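You operate a simulated robot arm through the tools that you are given. There is no shell and no other tool.

You are at the controls of a simulated robot arm. One attempt, no reset.

JOB
Set stitch length and tension on the blue-banded machine by the seam card.
Fine: free the blue lock to turn the stitch dial and lock it again; leave the grey dial alone.

The check looks at the end state, three seconds after you hand in, the way a careful person would. Anything else that was tipped, shoved, dropped, spilled or broken makes it a failure.

ROBOT AND FRAMES
A 7-joint arm with a two-finger gripper, fixed in place. Base frame: the origin is at the foot of the arm, x ahead of it, y to its left, z up; the work surface is at about z = 0.78. Lengths are in m, angles in degrees, forces in N, time in s.
With the tool pointing down near the work surface it reaches from about 0.34 to 0.72 m from the base axis. Its first joint turns from -66.0 to 66.0 degrees. Payload 2.45 kg.
Tool frame: the origin (TCP) lies between the finger pads and is the grasp point; the fingertips stand 0.026 m ahead of it; z points along the fingers, y is the line along which they close. The gripper opens to 0.096 m. The gripper's body begins 0.069 m behind the TCP.
Orientation is told as [roll, pitch, yaw] about the base's x, y, z axes, in that order, counted from this pose: with the fingers straight down and closing along the base's y, the tool's x points along the base's -x, its y along +y and its z along -z.

CONTROLS
- The arm moves only by the tool apply_moves. Its argument "deltas" is a list of rows, each a list of 2 entries, a list of its own where there are three numbers: the shift along the tool's x, y, z in m, then the turn, a rotation vector about the tool's x, y, z in degrees. In form: [[[x, y, z], [wx, wy, wz]], ...]. A call has 1 to 20 rows; each row is the pose to reach, as a shift and turn from the pose commanded when the call began, along the tool's axes at that moment. "gripper" is the closure, from 0 (fully open) to 1 (shut), set as the call begins (left out, the last holds). Rows are played at 5 a second. More than 0.05 m and 8.6 degrees between two rows, or a gripper value outside its range, and nothing of the call is played. Where a pose cannot be reached the arm comes as near as it can. A force on the tool above 40 N (or 10 N above the force at the start of the call, whichever is more), or a blocked arm, ends the call early, and 0.2 s more pass. The fingers move at their own pace and stop on an object; they squeeze with about 24 N. The grip force told is the motor's: it shows also when the fingers shut on nothing. Time passes only in rows, and 0.2 s behind the last, so rows that repeat a pose let the fingers close. The reply holds the time, the measured pose of the TCP, the force on the tool along the base axes, the opening and the grip force, in the units named above and with some noise, with the torque about the TCP (base axes, N m) and any sound that the robot's microphone picked up.
- Cameras (640 x 400 px; columns grow to the right, rows downward): "scene" is fixed at [0.1723, -0.3984, 1.424]; the picture's right is [0.69, -0.73, 0.00], its down [-0.41, -0.39, -0.83] and it looks along [0.60, 0.57, -0.56] (base axes); focal length 214 px, centre (320, 200). "wrist" rides on the gripper at [0.082, 0.003, -0.098] in the tool frame; the picture's right is [-0.04, 1.00, 0.00], its down [-0.73, -0.03, -0.68] and it looks along [-0.68, -0.03, 0.73] (tool axes); focal length 256 px, centre (320, 200). There is no depth. A picture from a camera that has moved, and an enlarged one, comes with that camera's place and axes in the base frame and with its lens.
- grab_frame(camera): a new picture of that camera. It takes no simulated time.
- enlarge(camera, box): a new picture of the part [left, top, right, bottom] of that camera's present view, enlarged. It takes no simulated time.
- hand_in(): hands the job in; it is judged then, once.

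Nothing tells you positions but the pictures and the camera data. Unless the task says otherwise, let go and move clear before handing in.

The tools are called after "Call:" by a JSON object that holds its "api" and its "payload". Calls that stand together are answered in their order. apply_moves: Moves the arm, as the interface text tells. Its arguments: {"type":"object","properties":{"deltas":{"type":"array","items":{"type":"array"}},"gripper":{"type":"number"}},"required":["deltas"]} The other tools are called the same way: grab_frame (camera) takes a picture; enlarge (camera, box) takes an enlarged picture of a part of a camera's view; hand_in () hands the job in.

At the start:

```text
t: 0.0
tool_pos: [0.3603, 0.0796, 1.361]
orientation: [0.1, 0.0, 0.0]
wrist_force: [0.7, -0.1, 0.8]
wrist_torque: [-0.03, 0.01, -0.01]
gripper_width: 0.096
finger_force: 0.0
```

scene: 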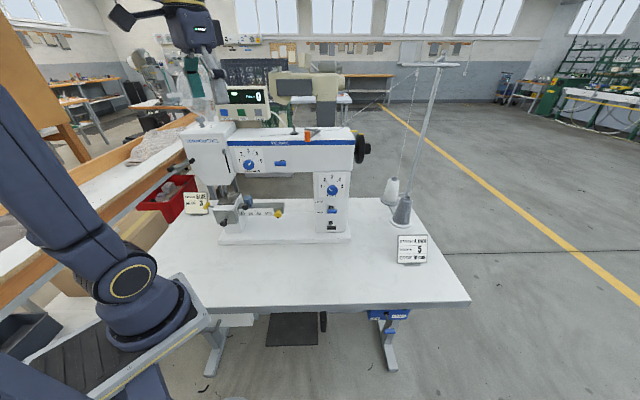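
wrist: 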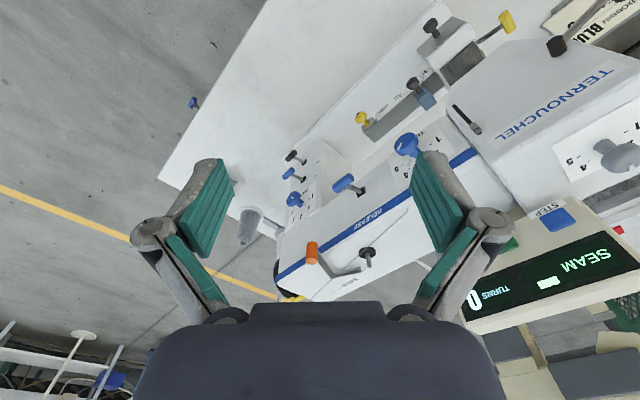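

I see a blue-banded sewing machine on a white table with several dials and two cards. First I'll enlarge the machine, the cards and the display to read them.

Call:
{"api": "enlarge", "payload": {"camera": "scene", "box": [170, 110, 380, 250]}}

Call:
{"api": "enlarge", "payload": {"camera": "scene", "box": [385, 220, 445, 275]}}

Call:
{"api": "enlarge", "payload": {"camera": "scene", "box": [170, 180, 230, 220]}}

Call:
{"api": "enlarge", "payload": {"camera": "scene", "box": [310, 165, 360, 240]}}

Call:
{"api": "enlarge", "payload": {"camera": "scene", "box": [225, 130, 315, 185]}}

Call:
{"api": "enlarge", "payload": {"camera": "wrist", "box": [240, 100, 440, 300]}}

```text
2.86 times, centred on (275, 180) of scene
camera zoom: at [0.1723, -0.3984, 1.424], right [0.69, -0.73, 0.0], down [-0.41, -0.39, -0.83], along [0.6, 0.57, -0.56], focal length 613 px, centre (449, 257)
```

zoom: 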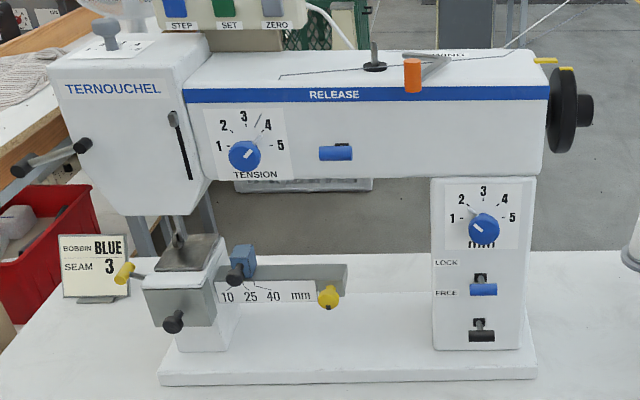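

```text
7.27 times, centred on (415, 248) of scene
camera zoom: at [0.1723, -0.3984, 1.424], right [0.69, -0.73, 0.0], down [-0.41, -0.39, -0.83], along [0.6, 0.57, -0.56], focal length 1560 px, centre (-371, -146)
```

zoom: 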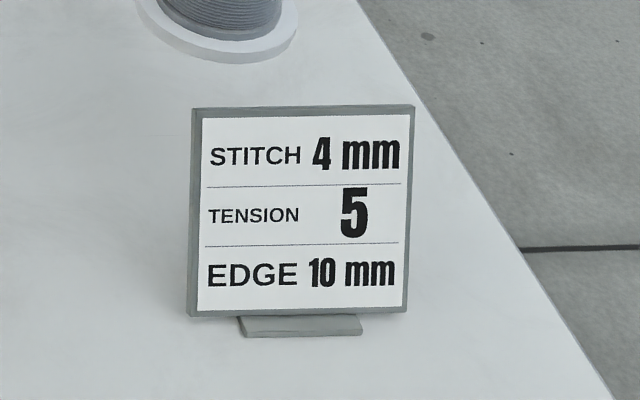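

```text
10.00 times, centred on (200, 200) of scene
camera zoom: at [0.1723, -0.3984, 1.424], right [0.69, -0.73, 0.0], down [-0.41, -0.39, -0.83], along [0.6, 0.57, -0.56], focal length 2145 px, centre (1520, 200)
```

zoom: 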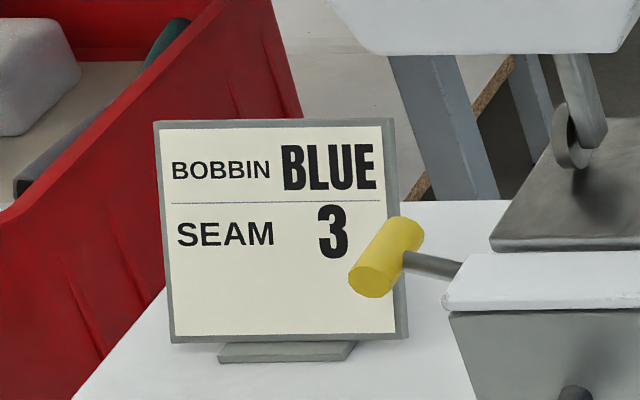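

```text
5.33 times, centred on (335, 202) of scene
camera zoom: at [0.1723, -0.3984, 1.424], right [0.69, -0.73, 0.0], down [-0.41, -0.39, -0.83], along [0.6, 0.57, -0.56], focal length 1144 px, centre (240, 187)
```

zoom: 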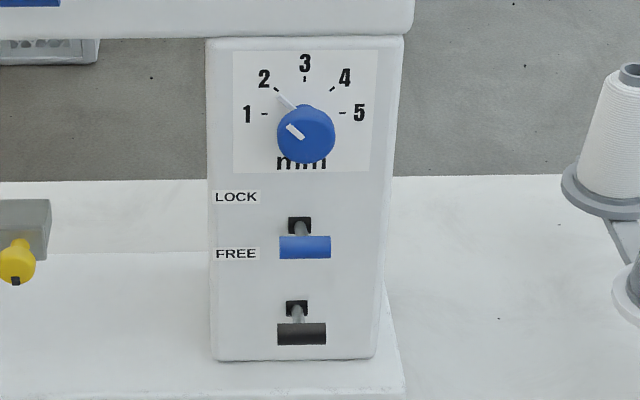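

```text
7.11 times, centred on (270, 158) of scene
camera zoom: at [0.1723, -0.3984, 1.424], right [0.69, -0.73, 0.0], down [-0.41, -0.39, -0.83], along [0.6, 0.57, -0.56], focal length 1525 px, centre (676, 502)
```

zoom: 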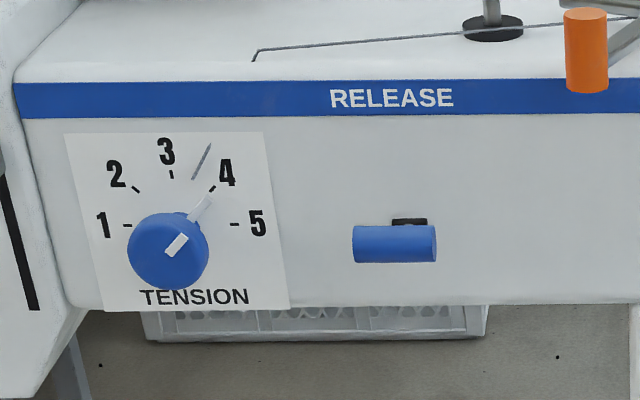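

```text
2.00 times, centred on (340, 200) of wrist
camera zoom: at [0.2785, 0.0827, 1.4578], right [0.04, 1.0, 0.0], down [0.73, -0.03, 0.68], along [0.68, -0.03, -0.73], focal length 512 px, centre (280, 200)
```

zoom: 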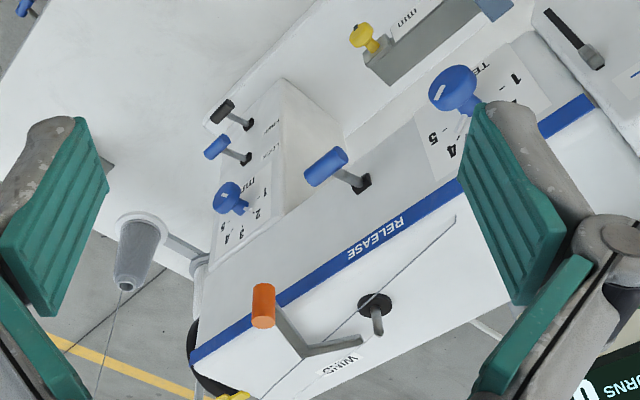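

The card by the spools reads stitch 4 mm, tension 5 and edge 10 mm. I'll check the rest of the scene for other cards or machines, and look closely at the counter unit and the grey dial.

Call:
{"api": "enlarge", "payload": {"camera": "scene", "box": [100, 0, 380, 140]}}

Call:
{"api": "enlarge", "payload": {"camera": "scene", "box": [180, 80, 280, 150]}}

Call:
{"api": "enlarge", "payload": {"camera": "scene", "box": [340, 290, 440, 370]}}

Call:
{"api": "enlarge", "payload": {"camera": "wrist", "box": [400, 0, 640, 150]}}

Call:
{"api": "enlarge", "payload": {"camera": "wrist", "box": [440, 150, 640, 320]}}

Call:
{"api": "enlarge", "payload": {"camera": "scene", "box": [180, 120, 280, 240]}}

```text
2.29 times, centred on (240, 70) of scene
camera zoom: at [0.1723, -0.3984, 1.424], right [0.69, -0.73, 0.0], down [-0.41, -0.39, -0.83], along [0.6, 0.57, -0.56], focal length 490 px, centre (503, 497)
```

zoom: 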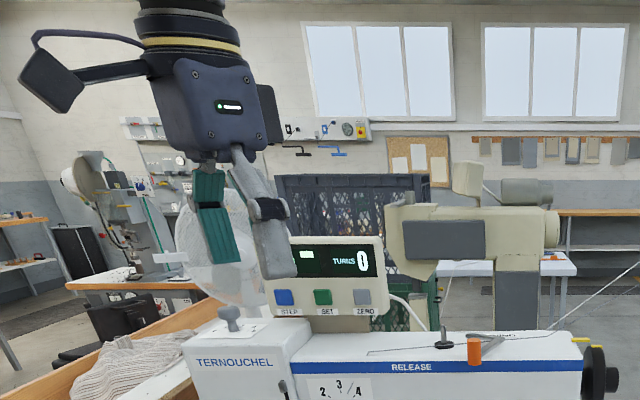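

```text
5.71 times, centred on (230, 115) of scene
camera zoom: at [0.1723, -0.3984, 1.424], right [0.69, -0.73, 0.0], down [-0.41, -0.39, -0.83], along [0.6, 0.57, -0.56], focal length 1226 px, centre (834, 686)
```

zoom: 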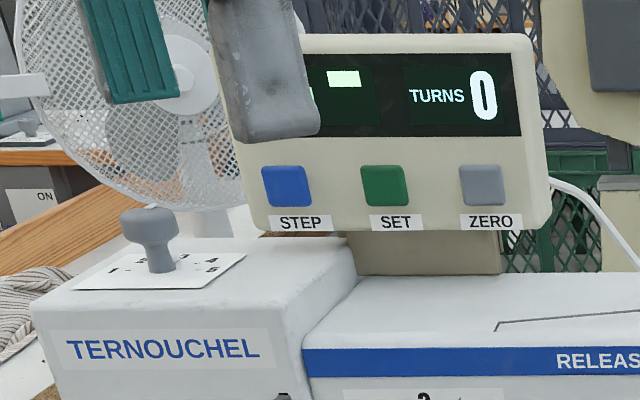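

```text
5.00 times, centred on (390, 330) of scene
camera zoom: at [0.1723, -0.3984, 1.424], right [0.69, -0.73, 0.0], down [-0.41, -0.39, -0.83], along [0.6, 0.57, -0.56], focal length 1072 px, centre (-30, -450)
```

zoom: 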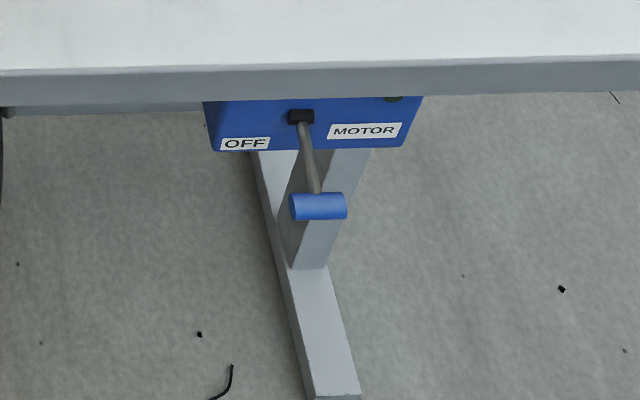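

```text
2.67 times, centred on (520, 75) of wrist
camera zoom: at [0.2785, 0.0827, 1.4578], right [0.04, 1.0, 0.0], down [0.73, -0.03, 0.68], along [0.68, -0.03, -0.73], focal length 683 px, centre (-213, 533)
```

zoom: 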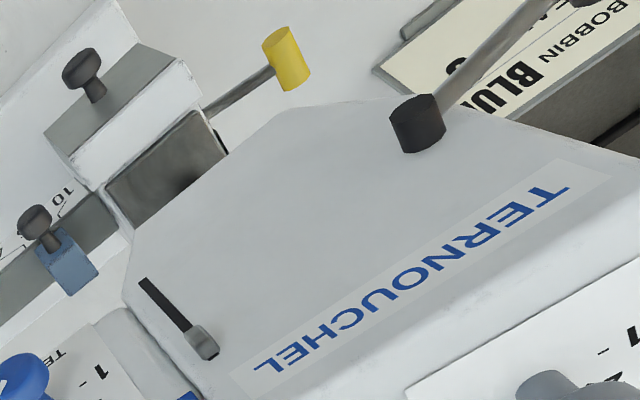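

```text
2.35 times, centred on (540, 235) of wrist
camera zoom: at [0.2785, 0.0827, 1.4578], right [0.04, 1.0, 0.0], down [0.73, -0.03, 0.68], along [0.68, -0.03, -0.73], focal length 602 px, centre (-198, 118)
```

zoom: 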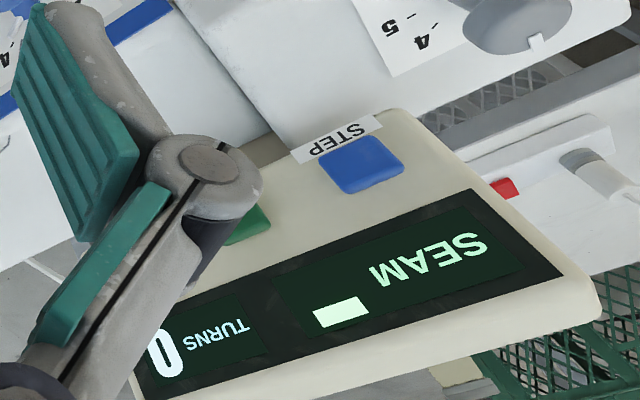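

```text
3.33 times, centred on (230, 180) of scene
camera zoom: at [0.1723, -0.3984, 1.424], right [0.69, -0.73, 0.0], down [-0.41, -0.39, -0.83], along [0.6, 0.57, -0.56], focal length 715 px, centre (620, 267)
```

zoom: 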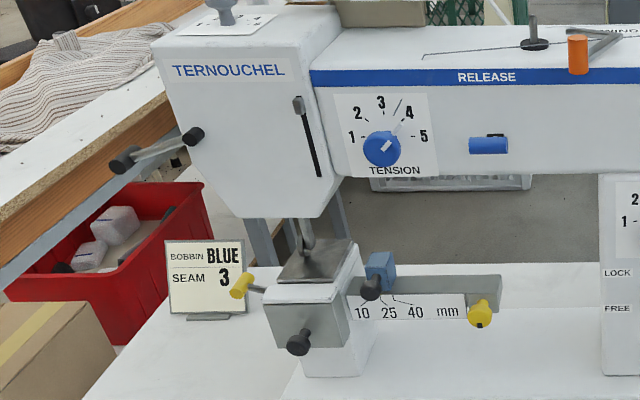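

The stitch pointer is at 2 and needs to go to 4. The tension pointer is at 4 and needs to go to 5. By triangulation the machine front faces the arm at about 45°, with the tension knob near (0.47, 0.20, 1.14), the stitch knob near (0.66, 0.01, 1.04) and the lock handle just below it. I'll start by turning the tool 45° to face the machine and checking that it can be reached.

Call:
{"api": "apply_moves", "payload": {"deltas": [[[0, 0, 0], [0, 0, -8]], [[0, 0, 0], [0, 0, -16]], [[0, 0, 0], [0, 0, -24]], [[0, 0, 0], [0, 0, -32]], [[0, 0, 0], [0, 0, -40]], [[0, 0, 0], [0, 0, -45]], [[0, 0, 0], [0, 0, -45]]], "gripper": 0}}

```text
t: 1.6
tool_pos: [0.3601, 0.0782, 1.3599]
orientation: [0.1, -0.1, 45.1]
wrist_force: [0.0, -0.3, 0.7]
wrist_torque: [0.01, 0.03, 0.03]
gripper_width: 0.0962
finger_force: 0.0
```

The 45° yaw worked. Next I'll pitch the tool forward toward horizontal in stages.

Call:
{"api": "apply_moves", "payload": {"deltas": [[[0, 0, 0], [0, -8, 0]], [[0, 0, 0], [0, -16, 0]], [[0, 0, 0], [0, -24, 0]], [[0, 0, 0], [0, -32, 0]], [[0, 0, 0], [0, -40, 0]], [[0, 0, 0], [0, -45, 0]], [[0, 0, 0], [0, -45, 0]]]}}

Call:
{"api": "grab_frame", "payload": {"camera": "scene"}}

Call:
{"api": "grab_frame", "payload": {"camera": "wrist"}}

```text
t: 3.2
tool_pos: [0.3595, 0.0792, 1.3605]
orientation: [0.1, -45.1, 45.1]
wrist_force: [0.1, 0.0, 0.2]
wrist_torque: [0.02, -0.01, -0.02]
gripper_width: 0.0962
finger_force: 0.1
```

```text
taken
```

scene: 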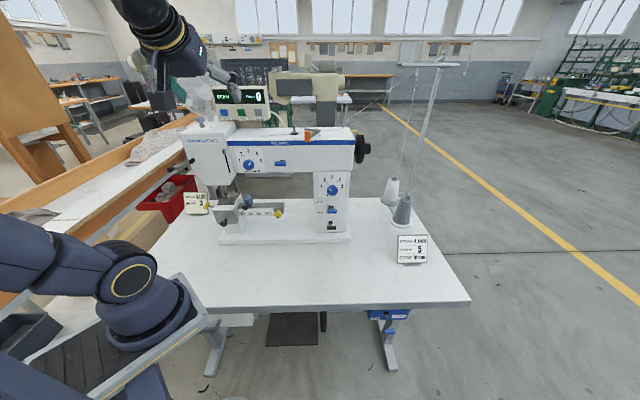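

```text
taken
camera wrist: at [0.2677, -0.0082, 1.371], right [-0.69, 0.73, 0.03], down [0.05, 0.01, 1.0], along [0.73, 0.69, -0.04], focal length 256 px, centre (320, 200)
```

wrist: 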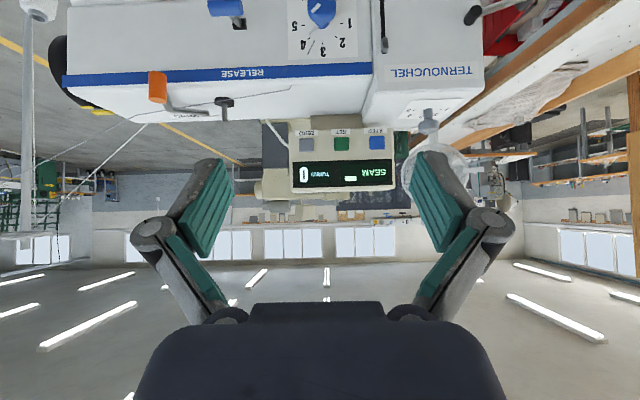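

The machine now appears upside down in front of the gripper. I'll go on pitching to horizontal.

Call:
{"api": "apply_moves", "payload": {"deltas": [[[0, 0, 0], [0, -8, 0]], [[0, 0, 0], [0, -16, 0]], [[0, 0, 0], [0, -24, 0]], [[0, 0, 0], [0, -32, 0]], [[0, 0, 0], [0, -40, 0]], [[0, 0, 0], [0, -45, 0]], [[0, 0, 0], [0, -45, 0]]]}}

Call:
{"api": "grab_frame", "payload": {"camera": "scene"}}

Call:
{"api": "grab_frame", "payload": {"camera": "wrist"}}

```text
t: 4.8
tool_pos: [0.3597, 0.0818, 1.3598]
orientation: [-58.6, -89.6, 103.7]
wrist_force: [-0.4, 0.9, -0.3]
wrist_torque: [0.01, -0.01, -0.03]
gripper_width: 0.0959
finger_force: 0.1
```

```text
taken
```

scene: 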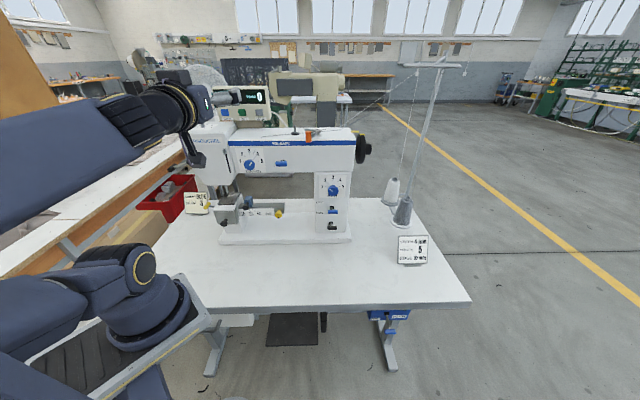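

```text
taken
camera wrist: at [0.287, 0.0156, 1.2779], right [-0.71, 0.71, 0.03], down [-0.46, -0.5, 0.74], along [0.54, 0.5, 0.68], focal length 256 px, centre (320, 200)
```

wrist: 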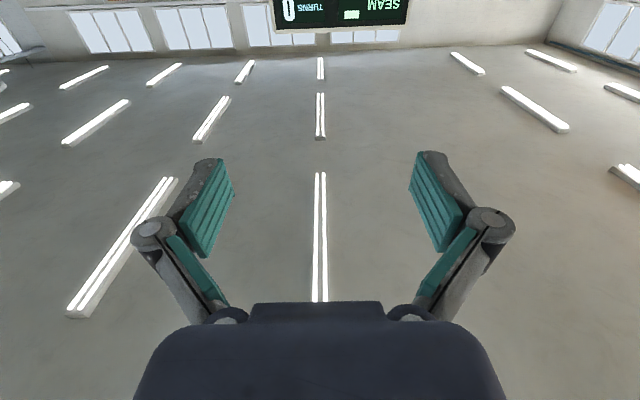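

The tool is horizontal and the arm reaches this pose. I'll now move it to a standoff in front of the pillar, in steps, and watch that it follows.

Call:
{"api": "apply_moves", "payload": {"deltas": [[[0.02, -0.03, 0], [0, 0, 0]], [[0.04, -0.06, 0.0], [0, 0, 0]], [[0.06, -0.09, 0.01], [0, 0, 0]], [[0.08, -0.12, 0.02], [0, 0, 0]], [[0.1, -0.15, 0.03], [0, 0, 0]], [[0.12, -0.18, 0.03], [0, 0, 0]], [[0.14, -0.21, 0.03], [0, 0, 0]], [[0.16, -0.24, 0.03], [0, 0, 0]], [[0.18, -0.27, 0.03], [0, 0, 0]], [[0.18, -0.27, 0.03], [0, 0, 0]]]}}

Call:
{"api": "grab_frame", "payload": {"camera": "scene"}}

Call:
{"api": "grab_frame", "payload": {"camera": "wrist"}}

```text
t: 5.4
tool_pos: [0.3481, 0.0956, 1.3606]
orientation: [-89.5, -75.6, 135.0]
wrist_force: [0.3, 0.4, 1.1]
wrist_torque: [-0.03, 0.03, -0.01]
gripper_width: 0.0959
finger_force: 0.0
stopped in row 2: the arm was blocked; the commanded pose is now the measured one
```

```text
taken
```

scene: 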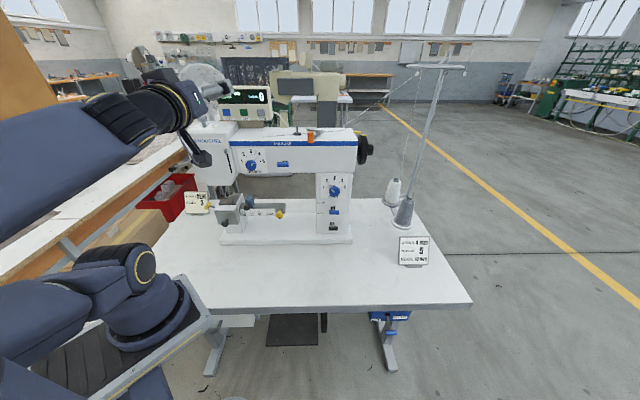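

```text
taken
camera wrist: at [0.2904, 0.0149, 1.2808], right [-0.7, 0.69, -0.21], down [-0.59, -0.37, 0.72], along [0.41, 0.62, 0.66], focal length 256 px, centre (320, 200)
```

wrist: 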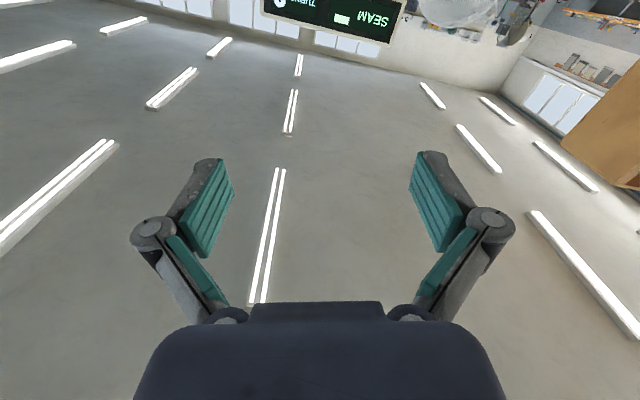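

The arm got stuck near a straight-wrist pose and rolled by about 15°. I'll pitch back to 45°, move across there, and pitch to horizontal once I'm in front of the pillar.

Call:
{"api": "apply_moves", "payload": {"deltas": [[[0, 0, 0], [-2.02, 7.74, 0]], [[0, 0, 0], [-4.03, 15.5, 0]], [[0, 0, 0], [-6.05, 23.2, 0]], [[0, 0, 0], [-8.06, 31.0, 0]], [[0, 0, 0], [-10.1, 38.7, 0]], [[0, 0, 0], [-11.3, 43.6, 0]], [[0, 0, 0], [-11.3, 43.6, 0]]]}}

```text
t: 7.0
tool_pos: [0.3514, 0.0819, 1.3658]
orientation: [-13.5, -44.2, 65.4]
wrist_force: [-0.1, 0.1, -0.5]
wrist_torque: [0.01, 0.01, -0.02]
gripper_width: 0.0962
finger_force: 0.1
```

The pitch is back to about 45°. I'll undo the remaining roll.

Call:
{"api": "apply_moves", "payload": {"deltas": [[[0, 0, 0], [0, 0, 7]], [[0, 0, 0], [0, 0, 13.5]], [[0, 0, 0], [0, 0, 13.5]]]}}

```text
t: 7.8
tool_pos: [0.3526, 0.0824, 1.3662]
orientation: [0.1, -46.0, 46.4]
wrist_force: [-0.7, -0.5, 0.0]
wrist_torque: [-0.01, 0.04, 0.01]
gripper_width: 0.0964
finger_force: 0.1
```

The orientation is clean again. Next I'll move sideways in front of the pillar at this pitch, staying well clear of the machine face.

Call:
{"api": "apply_moves", "payload": {"deltas": [[[0.004, -0.03, 0.006], [0, 0, 0]], [[0.008, -0.06, 0.012], [0, 0, 0]], [[0.012, -0.09, 0.018], [0, 0, 0]], [[0.016, -0.12, 0.024], [0, 0, 0]], [[0.02, -0.15, 0.03], [0, 0, 0]], [[0.024, -0.18, 0.036], [0, 0, 0]], [[0.028, -0.21, 0.042], [0, 0, 0]], [[0.032, -0.24, 0.048], [0, 0, 0]], [[0.037, -0.275, 0.056], [0, 0, 0]], [[0.037, -0.275, 0.056], [0, 0, 0]]]}}

Call:
{"api": "grab_frame", "payload": {"camera": "scene"}}

Call:
{"api": "grab_frame", "payload": {"camera": "wrist"}}

```text
t: 10.0
tool_pos: [0.5612, -0.0943, 1.2997]
orientation: [0.0, -46.0, 46.4]
wrist_force: [-0.4, 0.1, -0.8]
wrist_torque: [0.02, 0.0, -0.03]
gripper_width: 0.0961
finger_force: 0.0
```

```text
taken
```

scene: 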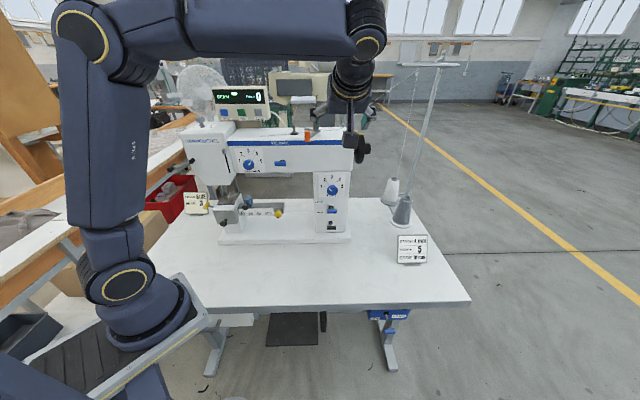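

```text
taken
camera wrist: at [0.4707, -0.1847, 1.3078], right [-0.71, 0.71, 0.03], down [0.04, 0.0, 1.0], along [0.71, 0.71, -0.02], focal length 256 px, centre (320, 200)
```

wrist: 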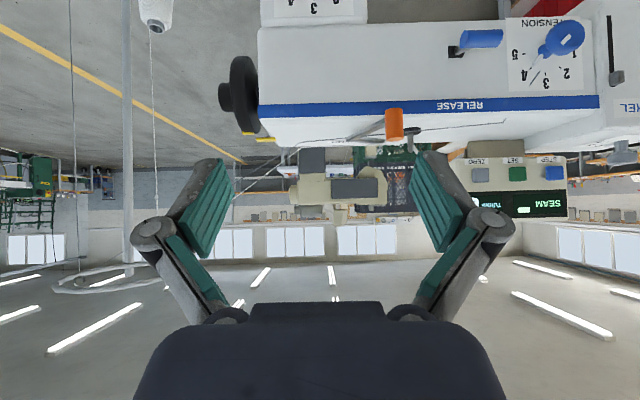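

The arm shape is comfortable here. I'll lower it in front of the pillar, then pitch to horizontal.

Call:
{"api": "apply_moves", "payload": {"deltas": [[[0.03, 0, 0.029], [0, 0, 0]], [[0.06, 0, 0.058], [0, 0, 0]], [[0.09, 0, 0.087], [0, 0, 0]], [[0.12, 0, 0.116], [0, 0, 0]], [[0.15, 0, 0.145], [0, 0, 0]], [[0.18, 0, 0.174], [0, 0, 0]], [[0.18, 0, 0.174], [0, 0, 0]]]}}

Call:
{"api": "grab_frame", "payload": {"camera": "wrist"}}

```text
t: 11.6
tool_pos: [0.5596, -0.0969, 1.0492]
orientation: [0.0, -45.9, 46.5]
wrist_force: [0.6, 0.4, -0.2]
wrist_torque: [-0.02, 0.0, 0.03]
gripper_width: 0.0959
finger_force: 0.1
```

```text
taken
camera wrist: at [0.4703, -0.1871, 1.0579], right [-0.71, 0.71, 0.03], down [0.04, 0.0, 1.0], along [0.71, 0.71, -0.02], focal length 256 px, centre (320, 200)
```

wrist: 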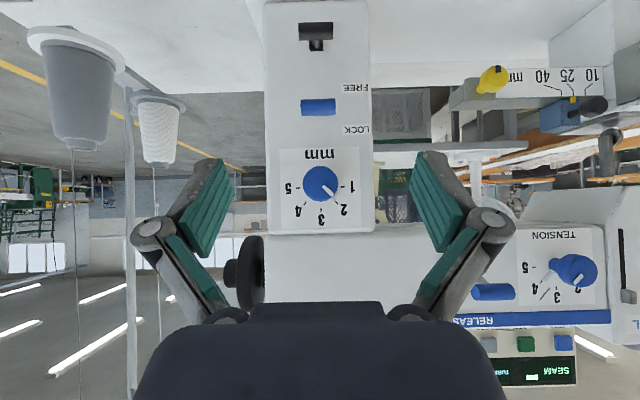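

This gives a clear frontal view of the pillar. I'll enlarge the dials to read the pointers exactly.

Call:
{"api": "enlarge", "payload": {"camera": "wrist", "box": [260, 0, 380, 240]}}

Call:
{"api": "enlarge", "payload": {"camera": "wrist", "box": [270, 140, 370, 240]}}

Call:
{"api": "enlarge", "payload": {"camera": "wrist", "box": [460, 210, 620, 330]}}

Call:
{"api": "enlarge", "payload": {"camera": "scene", "box": [310, 165, 360, 240]}}

```text
1.67 times, centred on (320, 120) of wrist
camera zoom: at [0.4703, -0.1871, 1.0579], right [-0.71, 0.71, 0.03], down [0.04, 0.0, 1.0], along [0.71, 0.71, -0.02], focal length 427 px, centre (320, 333)
```

zoom: 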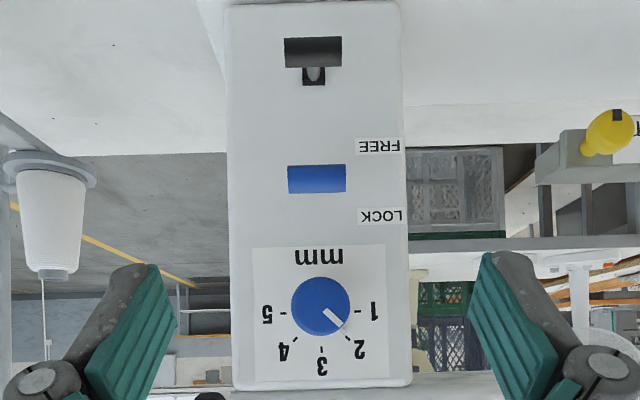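

```text
4.00 times, centred on (320, 190) of wrist
camera zoom: at [0.4703, -0.1871, 1.0579], right [-0.71, 0.71, 0.03], down [0.04, 0.0, 1.0], along [0.71, 0.71, -0.02], focal length 1024 px, centre (320, 240)
```

zoom: 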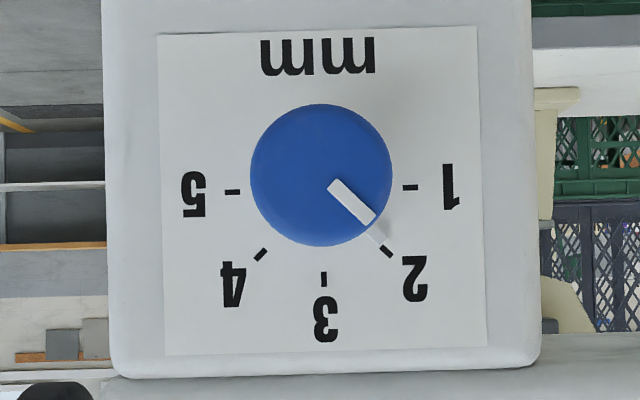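

```text
3.33 times, centred on (540, 270) of wrist
camera zoom: at [0.4703, -0.1871, 1.0579], right [-0.71, 0.71, 0.03], down [0.04, 0.0, 1.0], along [0.71, 0.71, -0.02], focal length 853 px, centre (-413, -33)
```

zoom: 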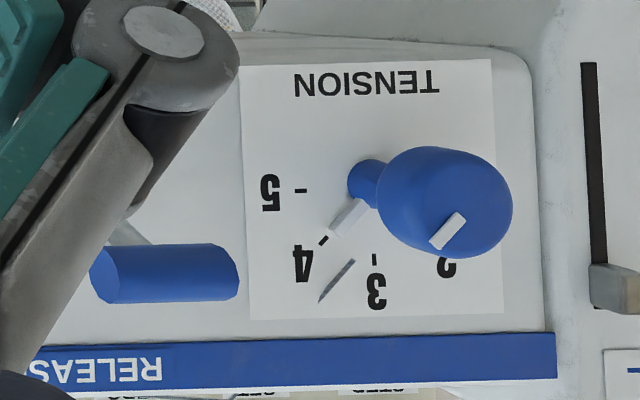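

```text
5.33 times, centred on (335, 202) of scene
camera zoom: at [0.1723, -0.3984, 1.424], right [0.69, -0.73, 0.0], down [-0.41, -0.39, -0.83], along [0.6, 0.57, -0.56], focal length 1144 px, centre (240, 187)
```

zoom: 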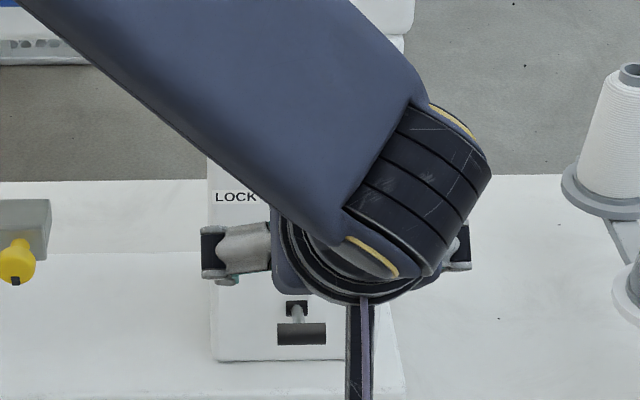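

The stitch pointer is clearly at 2, and the lock lever sits on the LOCK side. The knob fronts are at about 0.475 m depth and the panel at about 0.497 m. I'll pitch the tool to horizontal here.

Call:
{"api": "apply_moves", "payload": {"deltas": [[[0, 0, 0], [0, -8, 0]], [[0, 0, 0], [0, -16, 0]], [[0, 0, 0], [0, -24, 0]], [[0, 0, 0], [0, -32, 0]], [[0, 0, 0], [0, -40, 0]], [[0, 0, 0], [0, -44, 0]], [[0, 0, 0], [0, -44, 0]]]}}

Call:
{"api": "grab_frame", "payload": {"camera": "scene"}}

Call:
{"api": "grab_frame", "payload": {"camera": "wrist"}}

```text
t: 13.2
tool_pos: [0.5603, -0.0966, 1.0494]
orientation: [145.7, -90.0, -99.3]
wrist_force: [0.3, -0.6, 0.7]
wrist_torque: [-0.02, 0.02, -0.01]
gripper_width: 0.096
finger_force: 0.1
```

```text
taken
```

scene: 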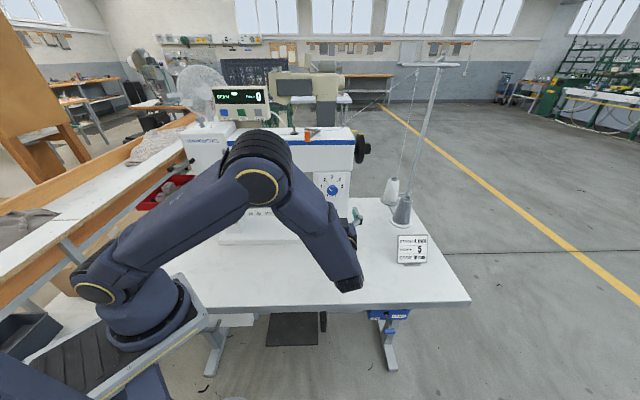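

```text
taken
camera wrist: at [0.491, -0.1647, 0.9675], right [-0.72, 0.69, 0.04], down [-0.45, -0.51, 0.73], along [0.53, 0.51, 0.68], focal length 256 px, centre (320, 200)
```

wrist: 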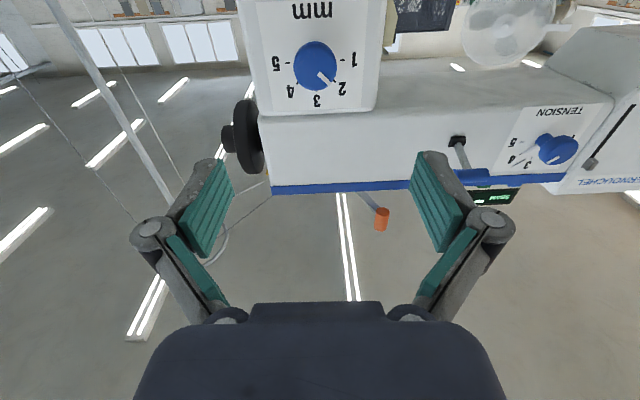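

The horizontal pose works here. I'll trim the heading by 1.4°, shut the fingers to make a pusher, and lower it to just above the lock handle, still short of it.

Call:
{"api": "apply_moves", "payload": {"deltas": [[[0, 0, 0], [1.4, 0, 0]], [[0, 0, 0], [1.4, 0, 0]], [[0, 0, 0], [1.4, 0, 0]], [[0, 0, 0], [1.4, 0, 0]], [[0, 0, 0], [1.4, 0, 0]], [[0, 0, 0], [1.4, 0, 0]], [[0, 0, 0], [1.4, 0, 0]]], "gripper": 1}}

Call:
{"api": "apply_moves", "payload": {"deltas": [[[0.02, 0, 0.02], [0, 0, 0]], [[0.04, 0, 0.04], [0, 0, 0]], [[0.055, 0, 0.055], [0, 0, 0]], [[0.055, 0, 0.055], [0, 0, 0]]]}}

Call:
{"api": "grab_frame", "payload": {"camera": "scene"}}

Call:
{"api": "grab_frame", "payload": {"camera": "wrist"}}

```text
t: 14.8
tool_pos: [0.5609, -0.0978, 1.0497]
orientation: [29.5, -89.9, 15.6]
wrist_force: [0.8, -0.2, 0.9]
wrist_torque: [0.0, 0.01, -0.02]
gripper_width: 0.0003
finger_force: 24.1
```

```text
t: 15.8
tool_pos: [0.5997, -0.0569, 0.9922]
orientation: [16.5, -89.9, 28.7]
wrist_force: [-0.8, 0.7, 0.1]
wrist_torque: [-0.02, 0.01, 0.01]
gripper_width: 0.0
finger_force: 23.6
```

```text
taken
```

scene: 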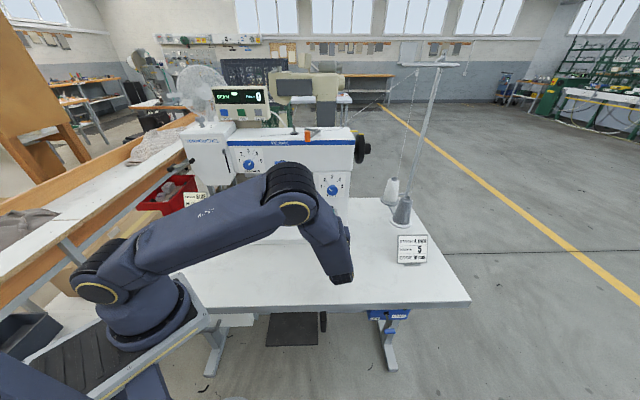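

```text
taken
camera wrist: at [0.5273, -0.1238, 0.9113], right [-0.71, 0.71, 0.04], down [-0.46, -0.5, 0.73], along [0.54, 0.5, 0.68], focal length 256 px, centre (320, 200)
```

wrist: 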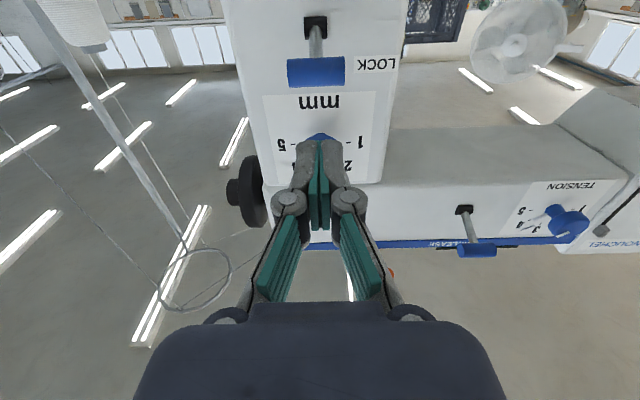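

The closed fingers are centred over the lock handle at s ≈ 0.464, about 1 cm above it. I'll advance them over the handle.

Call:
{"api": "apply_moves", "payload": {"deltas": [[[0, 0, 0.02], [0, 0, 0]], [[0, 0, 0.04], [0, 0, 0]], [[0, 0, 0.06], [0, 0, 0]], [[0, 0, 0.06], [0, 0, 0]]]}}

Call:
{"api": "grab_frame", "payload": {"camera": "wrist"}}

Call:
{"api": "enlarge", "payload": {"camera": "scene", "box": [290, 160, 370, 240]}}

```text
t: 16.8
tool_pos: [0.6422, -0.0137, 0.9951]
orientation: [21.3, -89.9, 23.9]
wrist_force: [-0.1, 0.2, 0.2]
wrist_torque: [-0.02, 0.0, -0.01]
gripper_width: 0.0001
finger_force: 24.3
```

```text
taken
camera wrist: at [0.5702, -0.0807, 0.9121], right [-0.71, 0.71, 0.04], down [-0.46, -0.5, 0.73], along [0.54, 0.5, 0.68], focal length 256 px, centre (320, 200)
```

wrist: 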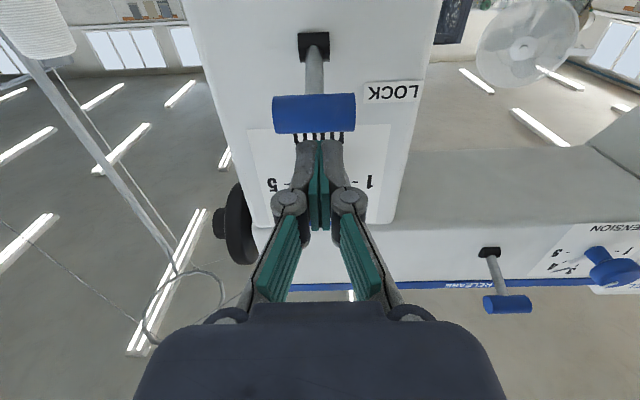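

```text
5.00 times, centred on (330, 200) of scene
camera zoom: at [0.1723, -0.3984, 1.424], right [0.69, -0.73, 0.0], down [-0.41, -0.39, -0.83], along [0.6, 0.57, -0.56], focal length 1072 px, centre (270, 200)
```

zoom: 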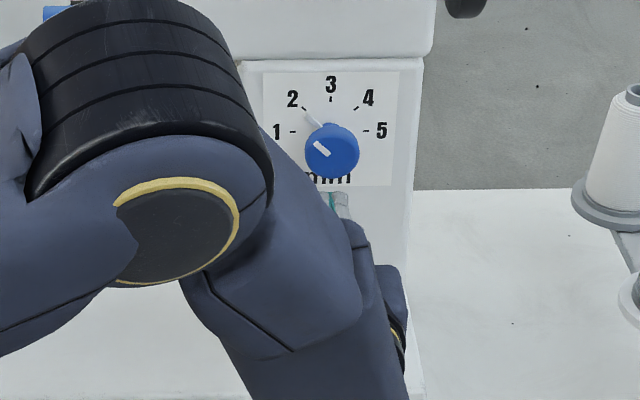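

The fingertips are now behind and above the handle. I'll press down in small steps and watch the force.

Call:
{"api": "apply_moves", "payload": {"deltas": [[[0.005, 0, 0], [0, 0, 0]], [[0.01, 0, 0], [0, 0, 0]], [[0.014, 0, 0], [0, 0, 0]], [[0.018, 0, 0], [0, 0, 0]], [[0.022, 0, 0], [0, 0, 0]]]}}

Call:
{"api": "grab_frame", "payload": {"camera": "wrist"}}

```text
t: 18.0
tool_pos: [0.6411, -0.0155, 0.9724]
orientation: [-17.0, -90.0, 62.1]
wrist_force: [0.1, -0.9, 0.3]
wrist_torque: [0.0, 0.02, -0.04]
gripper_width: 0.0058
finger_force: 28.3
```

```text
taken
camera wrist: at [0.5697, -0.0818, 0.8906], right [-0.71, 0.71, 0.04], down [-0.46, -0.5, 0.73], along [0.54, 0.5, 0.68], focal length 256 px, centre (320, 200)
```

wrist: 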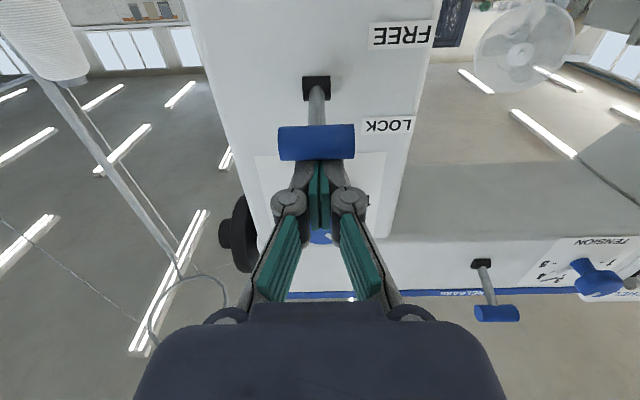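

The lever has started to move: the handle dropped from about 0.960 to 0.9525. The rod is wedging slightly between the finger pads, which does no harm. I'll keep pressing down gently.

Call:
{"api": "apply_moves", "payload": {"deltas": [[[0.004, 0, 0], [0, 0, 0]], [[0.008, 0, 0], [0, 0, 0]], [[0.012, 0, 0], [0, 0, 0]]]}}

Call:
{"api": "grab_frame", "payload": {"camera": "wrist"}}

```text
t: 18.8
tool_pos: [0.6414, -0.0155, 0.9597]
orientation: [30.4, -89.9, 14.6]
wrist_force: [-0.3, 0.5, 0.8]
wrist_torque: [-0.01, 0.0, 0.0]
gripper_width: 0.006
finger_force: 28.5
```

```text
taken
camera wrist: at [0.5697, -0.0816, 0.8783], right [-0.71, 0.71, 0.04], down [-0.46, -0.5, 0.73], along [0.54, 0.5, 0.68], focal length 256 px, centre (320, 200)
```

wrist: 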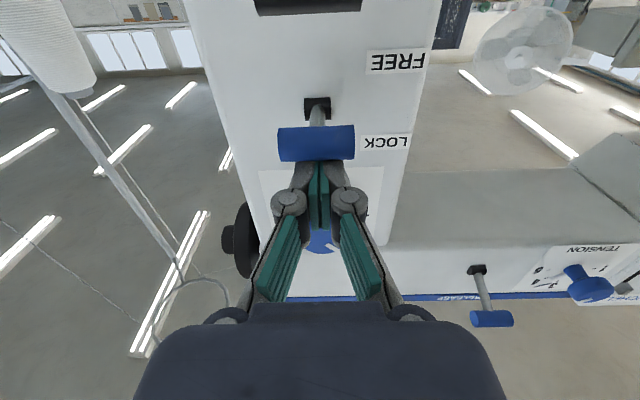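

The lever is following the fingers and is now about horizontal. The labels suggest FREE is symmetric, at a handle height of about 0.923, so I'll continue down.

Call:
{"api": "apply_moves", "payload": {"deltas": [[[0.004, 0, 0], [0, 0, 0]], [[0.008, 0, 0], [0, 0, 0]], [[0.012, 0, 0], [0, 0, 0]], [[0.015, 0, 0], [0, 0, 0]]]}}

Call:
{"api": "grab_frame", "payload": {"camera": "wrist"}}

```text
t: 19.8
tool_pos: [0.6429, -0.0139, 0.9507]
orientation: [-165.4, -89.2, -149.4]
wrist_force: [-11.4, -5.4, 31.4]
wrist_torque: [0.52, -0.43, -0.07]
gripper_width: 0.0063
finger_force: 29.1
```

```text
taken
camera wrist: at [0.5714, -0.0812, 0.8669], right [-0.71, 0.7, 0.04], down [-0.47, -0.51, 0.72], along [0.53, 0.5, 0.69], focal length 256 px, centre (320, 200)
```

wrist: 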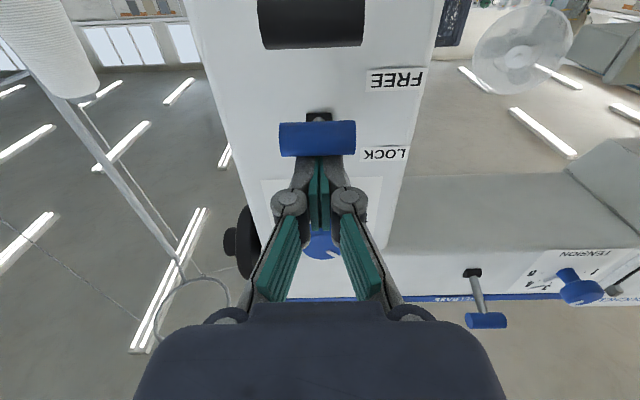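

The force has jumped to 31 N, so the lever is at its lower stop, with the handle at about 0.927. I'll unload the pressure and then open the fingers before leaving, so the rod isn't dragged back up.

Call:
{"api": "apply_moves", "payload": {"deltas": [[[-0.003, 0, 0], [0, 0, 0]], [[-0.006, 0, 0], [0, 0, 0]]]}}

Call:
{"api": "apply_moves", "payload": {"deltas": [[[0, 0, 0], [0, 0, 0]], [[0, 0, 0], [0, 0, 0]], [[0, 0, 0], [0, 0, 0]], [[0, 0, 0], [0, 0, 0]], [[0, 0, 0], [0, 0, 0]], [[0, 0, 0], [0, 0, 0]], [[0, 0, 0], [0, 0, 0]]], "gripper": 0}}

Call:
{"api": "grab_frame", "payload": {"camera": "wrist"}}

```text
t: 20.4
tool_pos: [0.6429, -0.0158, 0.9522]
orientation: [40.0, -89.8, 5.1]
wrist_force: [1.0, -0.9, 10.7]
wrist_torque: [0.19, -0.18, -0.08]
gripper_width: 0.0059
finger_force: 28.7
```

```text
t: 22.0
tool_pos: [0.6419, -0.0155, 0.9509]
orientation: [26.9, -89.8, 18.1]
wrist_force: [0.4, -0.8, -0.1]
wrist_torque: [0.01, -0.01, 0.02]
gripper_width: 0.0964
finger_force: 0.1
```

```text
taken
camera wrist: at [0.5706, -0.0819, 0.8697], right [-0.71, 0.71, 0.04], down [-0.46, -0.5, 0.73], along [0.54, 0.5, 0.68], focal length 256 px, centre (320, 200)
```

wrist: 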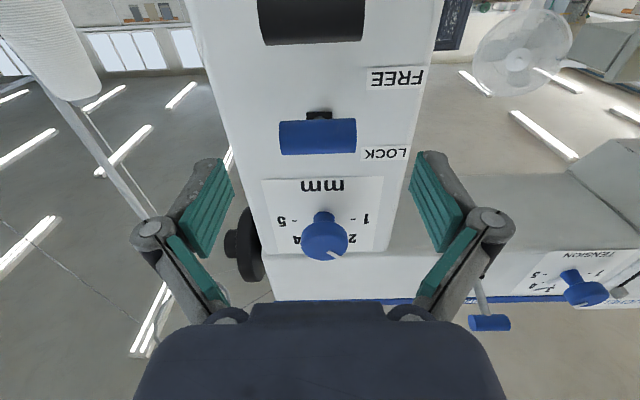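

The lever stayed down in FREE. I'll retract and rise to the stitch knob height.

Call:
{"api": "apply_moves", "payload": {"deltas": [[[0, 0, -0.02], [0, 0, 0]], [[0, 0, -0.04], [0, 0, 0]], [[0, 0, -0.065], [0, 0, 0]], [[-0.03, 0, -0.065], [0, 0, 0]], [[-0.06, 0, -0.065], [0, 0, 0]], [[-0.085, 0, -0.065], [0, 0, 0]], [[-0.085, 0, -0.065], [0, 0, 0]]]}}

Call:
{"api": "grab_frame", "payload": {"camera": "wrist"}}

Call:
{"api": "enlarge", "payload": {"camera": "scene", "box": [290, 160, 370, 240]}}

```text
t: 23.6
tool_pos: [0.5991, -0.0607, 1.0357]
orientation: [33.3, -89.9, 11.7]
wrist_force: [0.6, -0.2, -0.1]
wrist_torque: [0.04, 0.03, -0.01]
gripper_width: 0.096
finger_force: 0.0
```

```text
taken
camera wrist: at [0.5271, -0.1275, 0.9536], right [-0.71, 0.71, 0.04], down [-0.46, -0.5, 0.73], along [0.54, 0.5, 0.68], focal length 256 px, centre (320, 200)
```

wrist: 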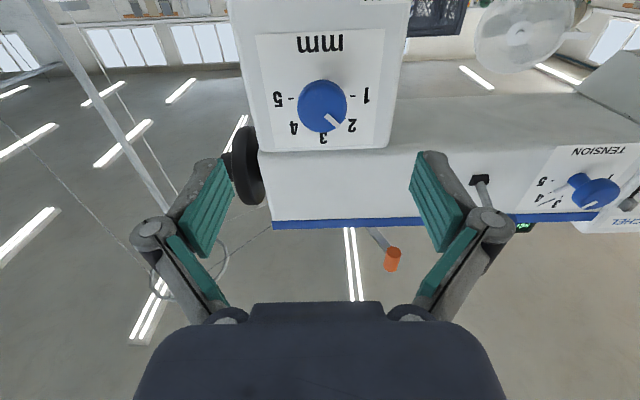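

```text
5.00 times, centred on (330, 200) of scene
camera zoom: at [0.1723, -0.3984, 1.424], right [0.69, -0.73, 0.0], down [-0.41, -0.39, -0.83], along [0.6, 0.57, -0.56], focal length 1072 px, centre (270, 200)
```

zoom: 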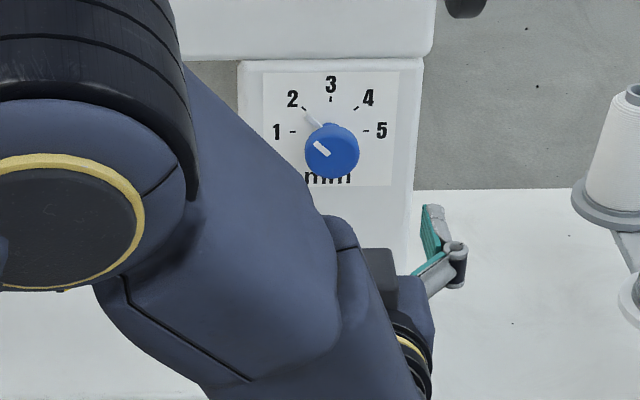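

The knob is well framed. I'll try pre-rolling the tool −45° at this standoff, so one stroke can cover the 90° clockwise turn.

Call:
{"api": "apply_moves", "payload": {"deltas": [[[0, 0.0025, 0], [0, 0, -8]], [[0, 0.0025, 0], [0, 0, -16]], [[0, 0.0025, 0], [0, 0, -24]], [[0, 0.0025, 0], [0, 0, -32]], [[0, 0.0025, 0], [0, 0, -40]], [[0, 0.0025, 0], [0, 0, -45]], [[0, 0.0025, 0], [0, 0, -45]]]}}

Call:
{"api": "grab_frame", "payload": {"camera": "wrist"}}

```text
t: 25.2
tool_pos: [0.6612, -0.0515, 1.0549]
orientation: [-89.9, -45.0, 134.9]
wrist_force: [0.1, -0.3, -0.1]
wrist_torque: [-0.03, 0.04, -0.02]
gripper_width: 0.096
finger_force: 0.1
out of reach, approached as far as the arm can: row 2, 4, 5, 6, 7
```

```text
taken
camera wrist: at [0.6319, -0.1599, 0.9948], right [-0.52, 0.52, -0.68], down [-0.83, -0.13, 0.54], along [0.19, 0.85, 0.5], focal length 256 px, centre (320, 200)
```

wrist: 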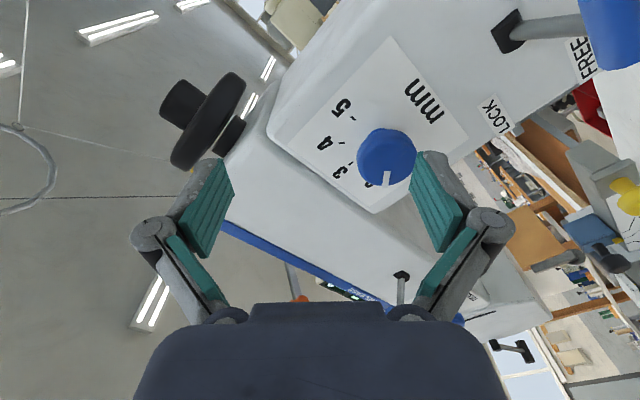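

Rolling −45° is beyond a wrist limit and the arm drifted, though without contact. I'll roll back the same way and use positive roll instead.

Call:
{"api": "apply_moves", "payload": {"deltas": [[[0, 0, 0], [0, 0, 5]], [[0, 0, 0], [0, 0, 13]], [[0, 0, 0], [0, 0, 21]], [[0, 0, 0], [0, 0, 29]], [[0, 0, 0], [0, 0, 37]], [[0, 0, 0], [0, 0, 45]], [[0, 0, 0], [0, 0, 45]]]}}

Call:
{"api": "grab_frame", "payload": {"camera": "wrist"}}

```text
t: 26.8
tool_pos: [0.6611, -0.05, 1.0557]
orientation: [63.1, -89.7, -18.0]
wrist_force: [-0.5, 0.0, 0.0]
wrist_torque: [-0.02, 0.02, 0.02]
gripper_width: 0.0958
finger_force: 0.0
```

```text
taken
camera wrist: at [0.589, -0.1162, 0.9744], right [-0.71, 0.71, 0.04], down [-0.46, -0.5, 0.73], along [0.54, 0.5, 0.68], focal length 256 px, centre (320, 200)
```

wrist: 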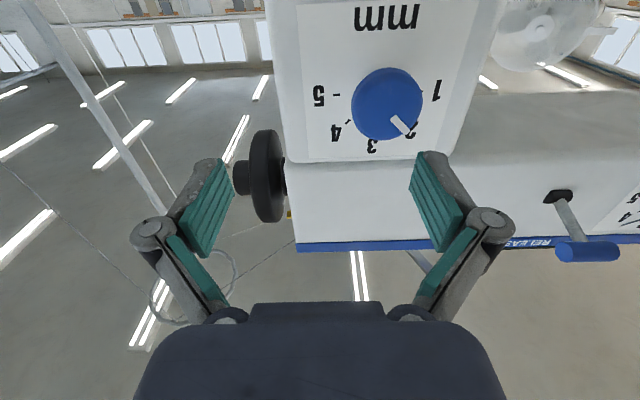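

The roll is back to zero, but the position has shifted. I'll return to the standoff centred on the knob and test positive roll.

Call:
{"api": "apply_moves", "payload": {"deltas": [[[0, 0, -0.025], [0, 0, 0]], [[0, 0, -0.052], [0, 0, 0]], [[0.01, 0.02, -0.052], [0, 0, 0]], [[0.0207, 0.0388, -0.052], [0, 0, 0]], [[0.0207, 0.0388, -0.052], [0, 0, 0]]]}}

Call:
{"api": "apply_moves", "payload": {"deltas": [[[0, 0, 0], [0, 0, 8]], [[0, 0, 0], [0, 0, 16]], [[0, 0, 0], [0, 0, 24]], [[0, 0, 0], [0, 0, 32]], [[0, 0, 0], [0, 0, 40]], [[0, 0, 0], [0, 0, 45]], [[0, 0, 0], [0, 0, 45]]]}}

```text
t: 28.0
tool_pos: [0.5979, -0.0579, 1.0373]
orientation: [17.9, -89.9, 27.2]
wrist_force: [-0.6, 0.2, -0.3]
wrist_torque: [0.02, 0.0, 0.0]
gripper_width: 0.0962
finger_force: 0.1
```

```text
t: 29.6
tool_pos: [0.5952, -0.06, 1.0366]
orientation: [89.9, -44.9, -44.9]
wrist_force: [-0.9, -0.1, -0.5]
wrist_torque: [0.02, 0.06, 0.0]
gripper_width: 0.0962
finger_force: 0.2
```

+45° roll works. I'll test on to +90°.

Call:
{"api": "apply_moves", "payload": {"deltas": [[[0, 0, 0], [0, 0, 8]], [[0, 0, 0], [0, 0, 16]], [[0, 0, 0], [0, 0, 24]], [[0, 0, 0], [0, 0, 32]], [[0, 0, 0], [0, 0, 40]], [[0, 0, 0], [0, 0, 45]], [[0, 0, 0], [0, 0, 45]]]}}

Call:
{"api": "grab_frame", "payload": {"camera": "wrist"}}

Call:
{"api": "grab_frame", "payload": {"camera": "scene"}}

```text
t: 31.2
tool_pos: [0.5951, -0.0585, 1.0363]
orientation: [89.9, 0.2, -44.9]
wrist_force: [0.2, -0.3, -0.1]
wrist_torque: [0.01, -0.01, 0.02]
gripper_width: 0.0958
finger_force: 0.2
```

```text
taken
camera wrist: at [0.4691, -0.0707, 1.0392], right [0.03, -0.03, 1.0], down [0.04, -1.0, -0.03], along [1.0, 0.04, -0.03], focal length 256 px, centre (320, 200)
```

wrist: 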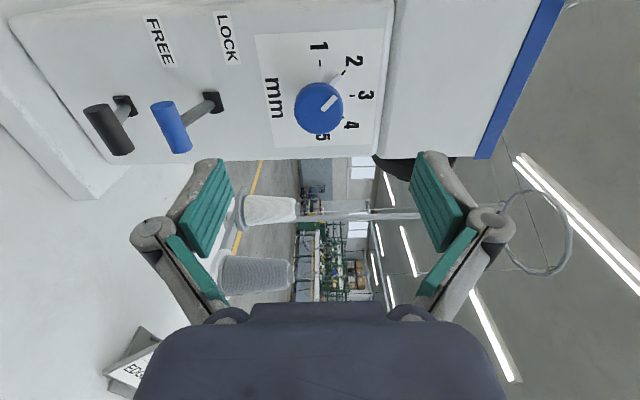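

```text
taken
```

scene: 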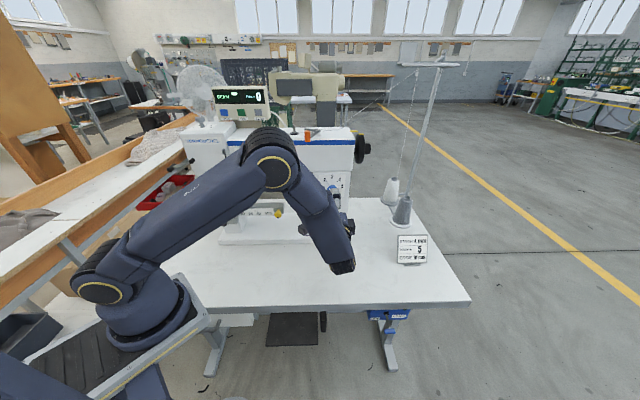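

The full 0 to +90° roll range is available at this standoff. I'll enlarge this oblique view to judge how far the knob stands out.

Call:
{"api": "enlarge", "payload": {"camera": "wrist", "box": [240, 20, 400, 160]}}

Call:
{"api": "enlarge", "payload": {"camera": "wrist", "box": [60, 0, 260, 180]}}

```text
2.86 times, centred on (320, 90) of wrist
camera zoom: at [0.4691, -0.0707, 1.0392], right [0.03, -0.03, 1.0], down [0.04, -1.0, -0.03], along [1.0, 0.04, -0.03], focal length 731 px, centre (320, 514)
```

zoom: 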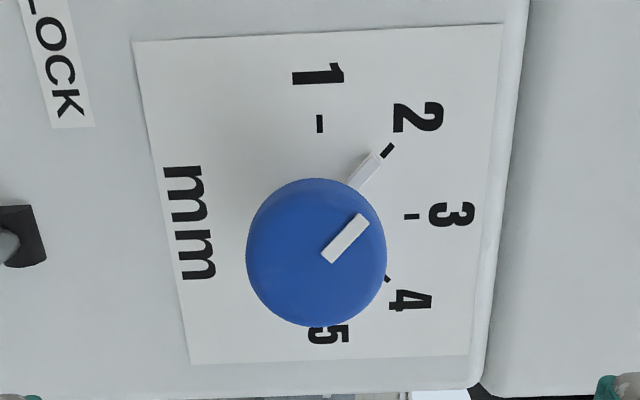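

```text
2.22 times, centred on (160, 90) of wrist
camera zoom: at [0.4691, -0.0707, 1.0392], right [0.03, -0.03, 1.0], down [0.04, -1.0, -0.03], along [1.0, 0.04, -0.03], focal length 569 px, centre (676, 444)
```

zoom: 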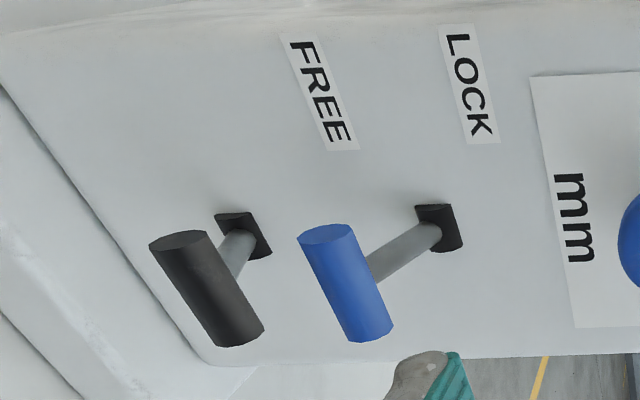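

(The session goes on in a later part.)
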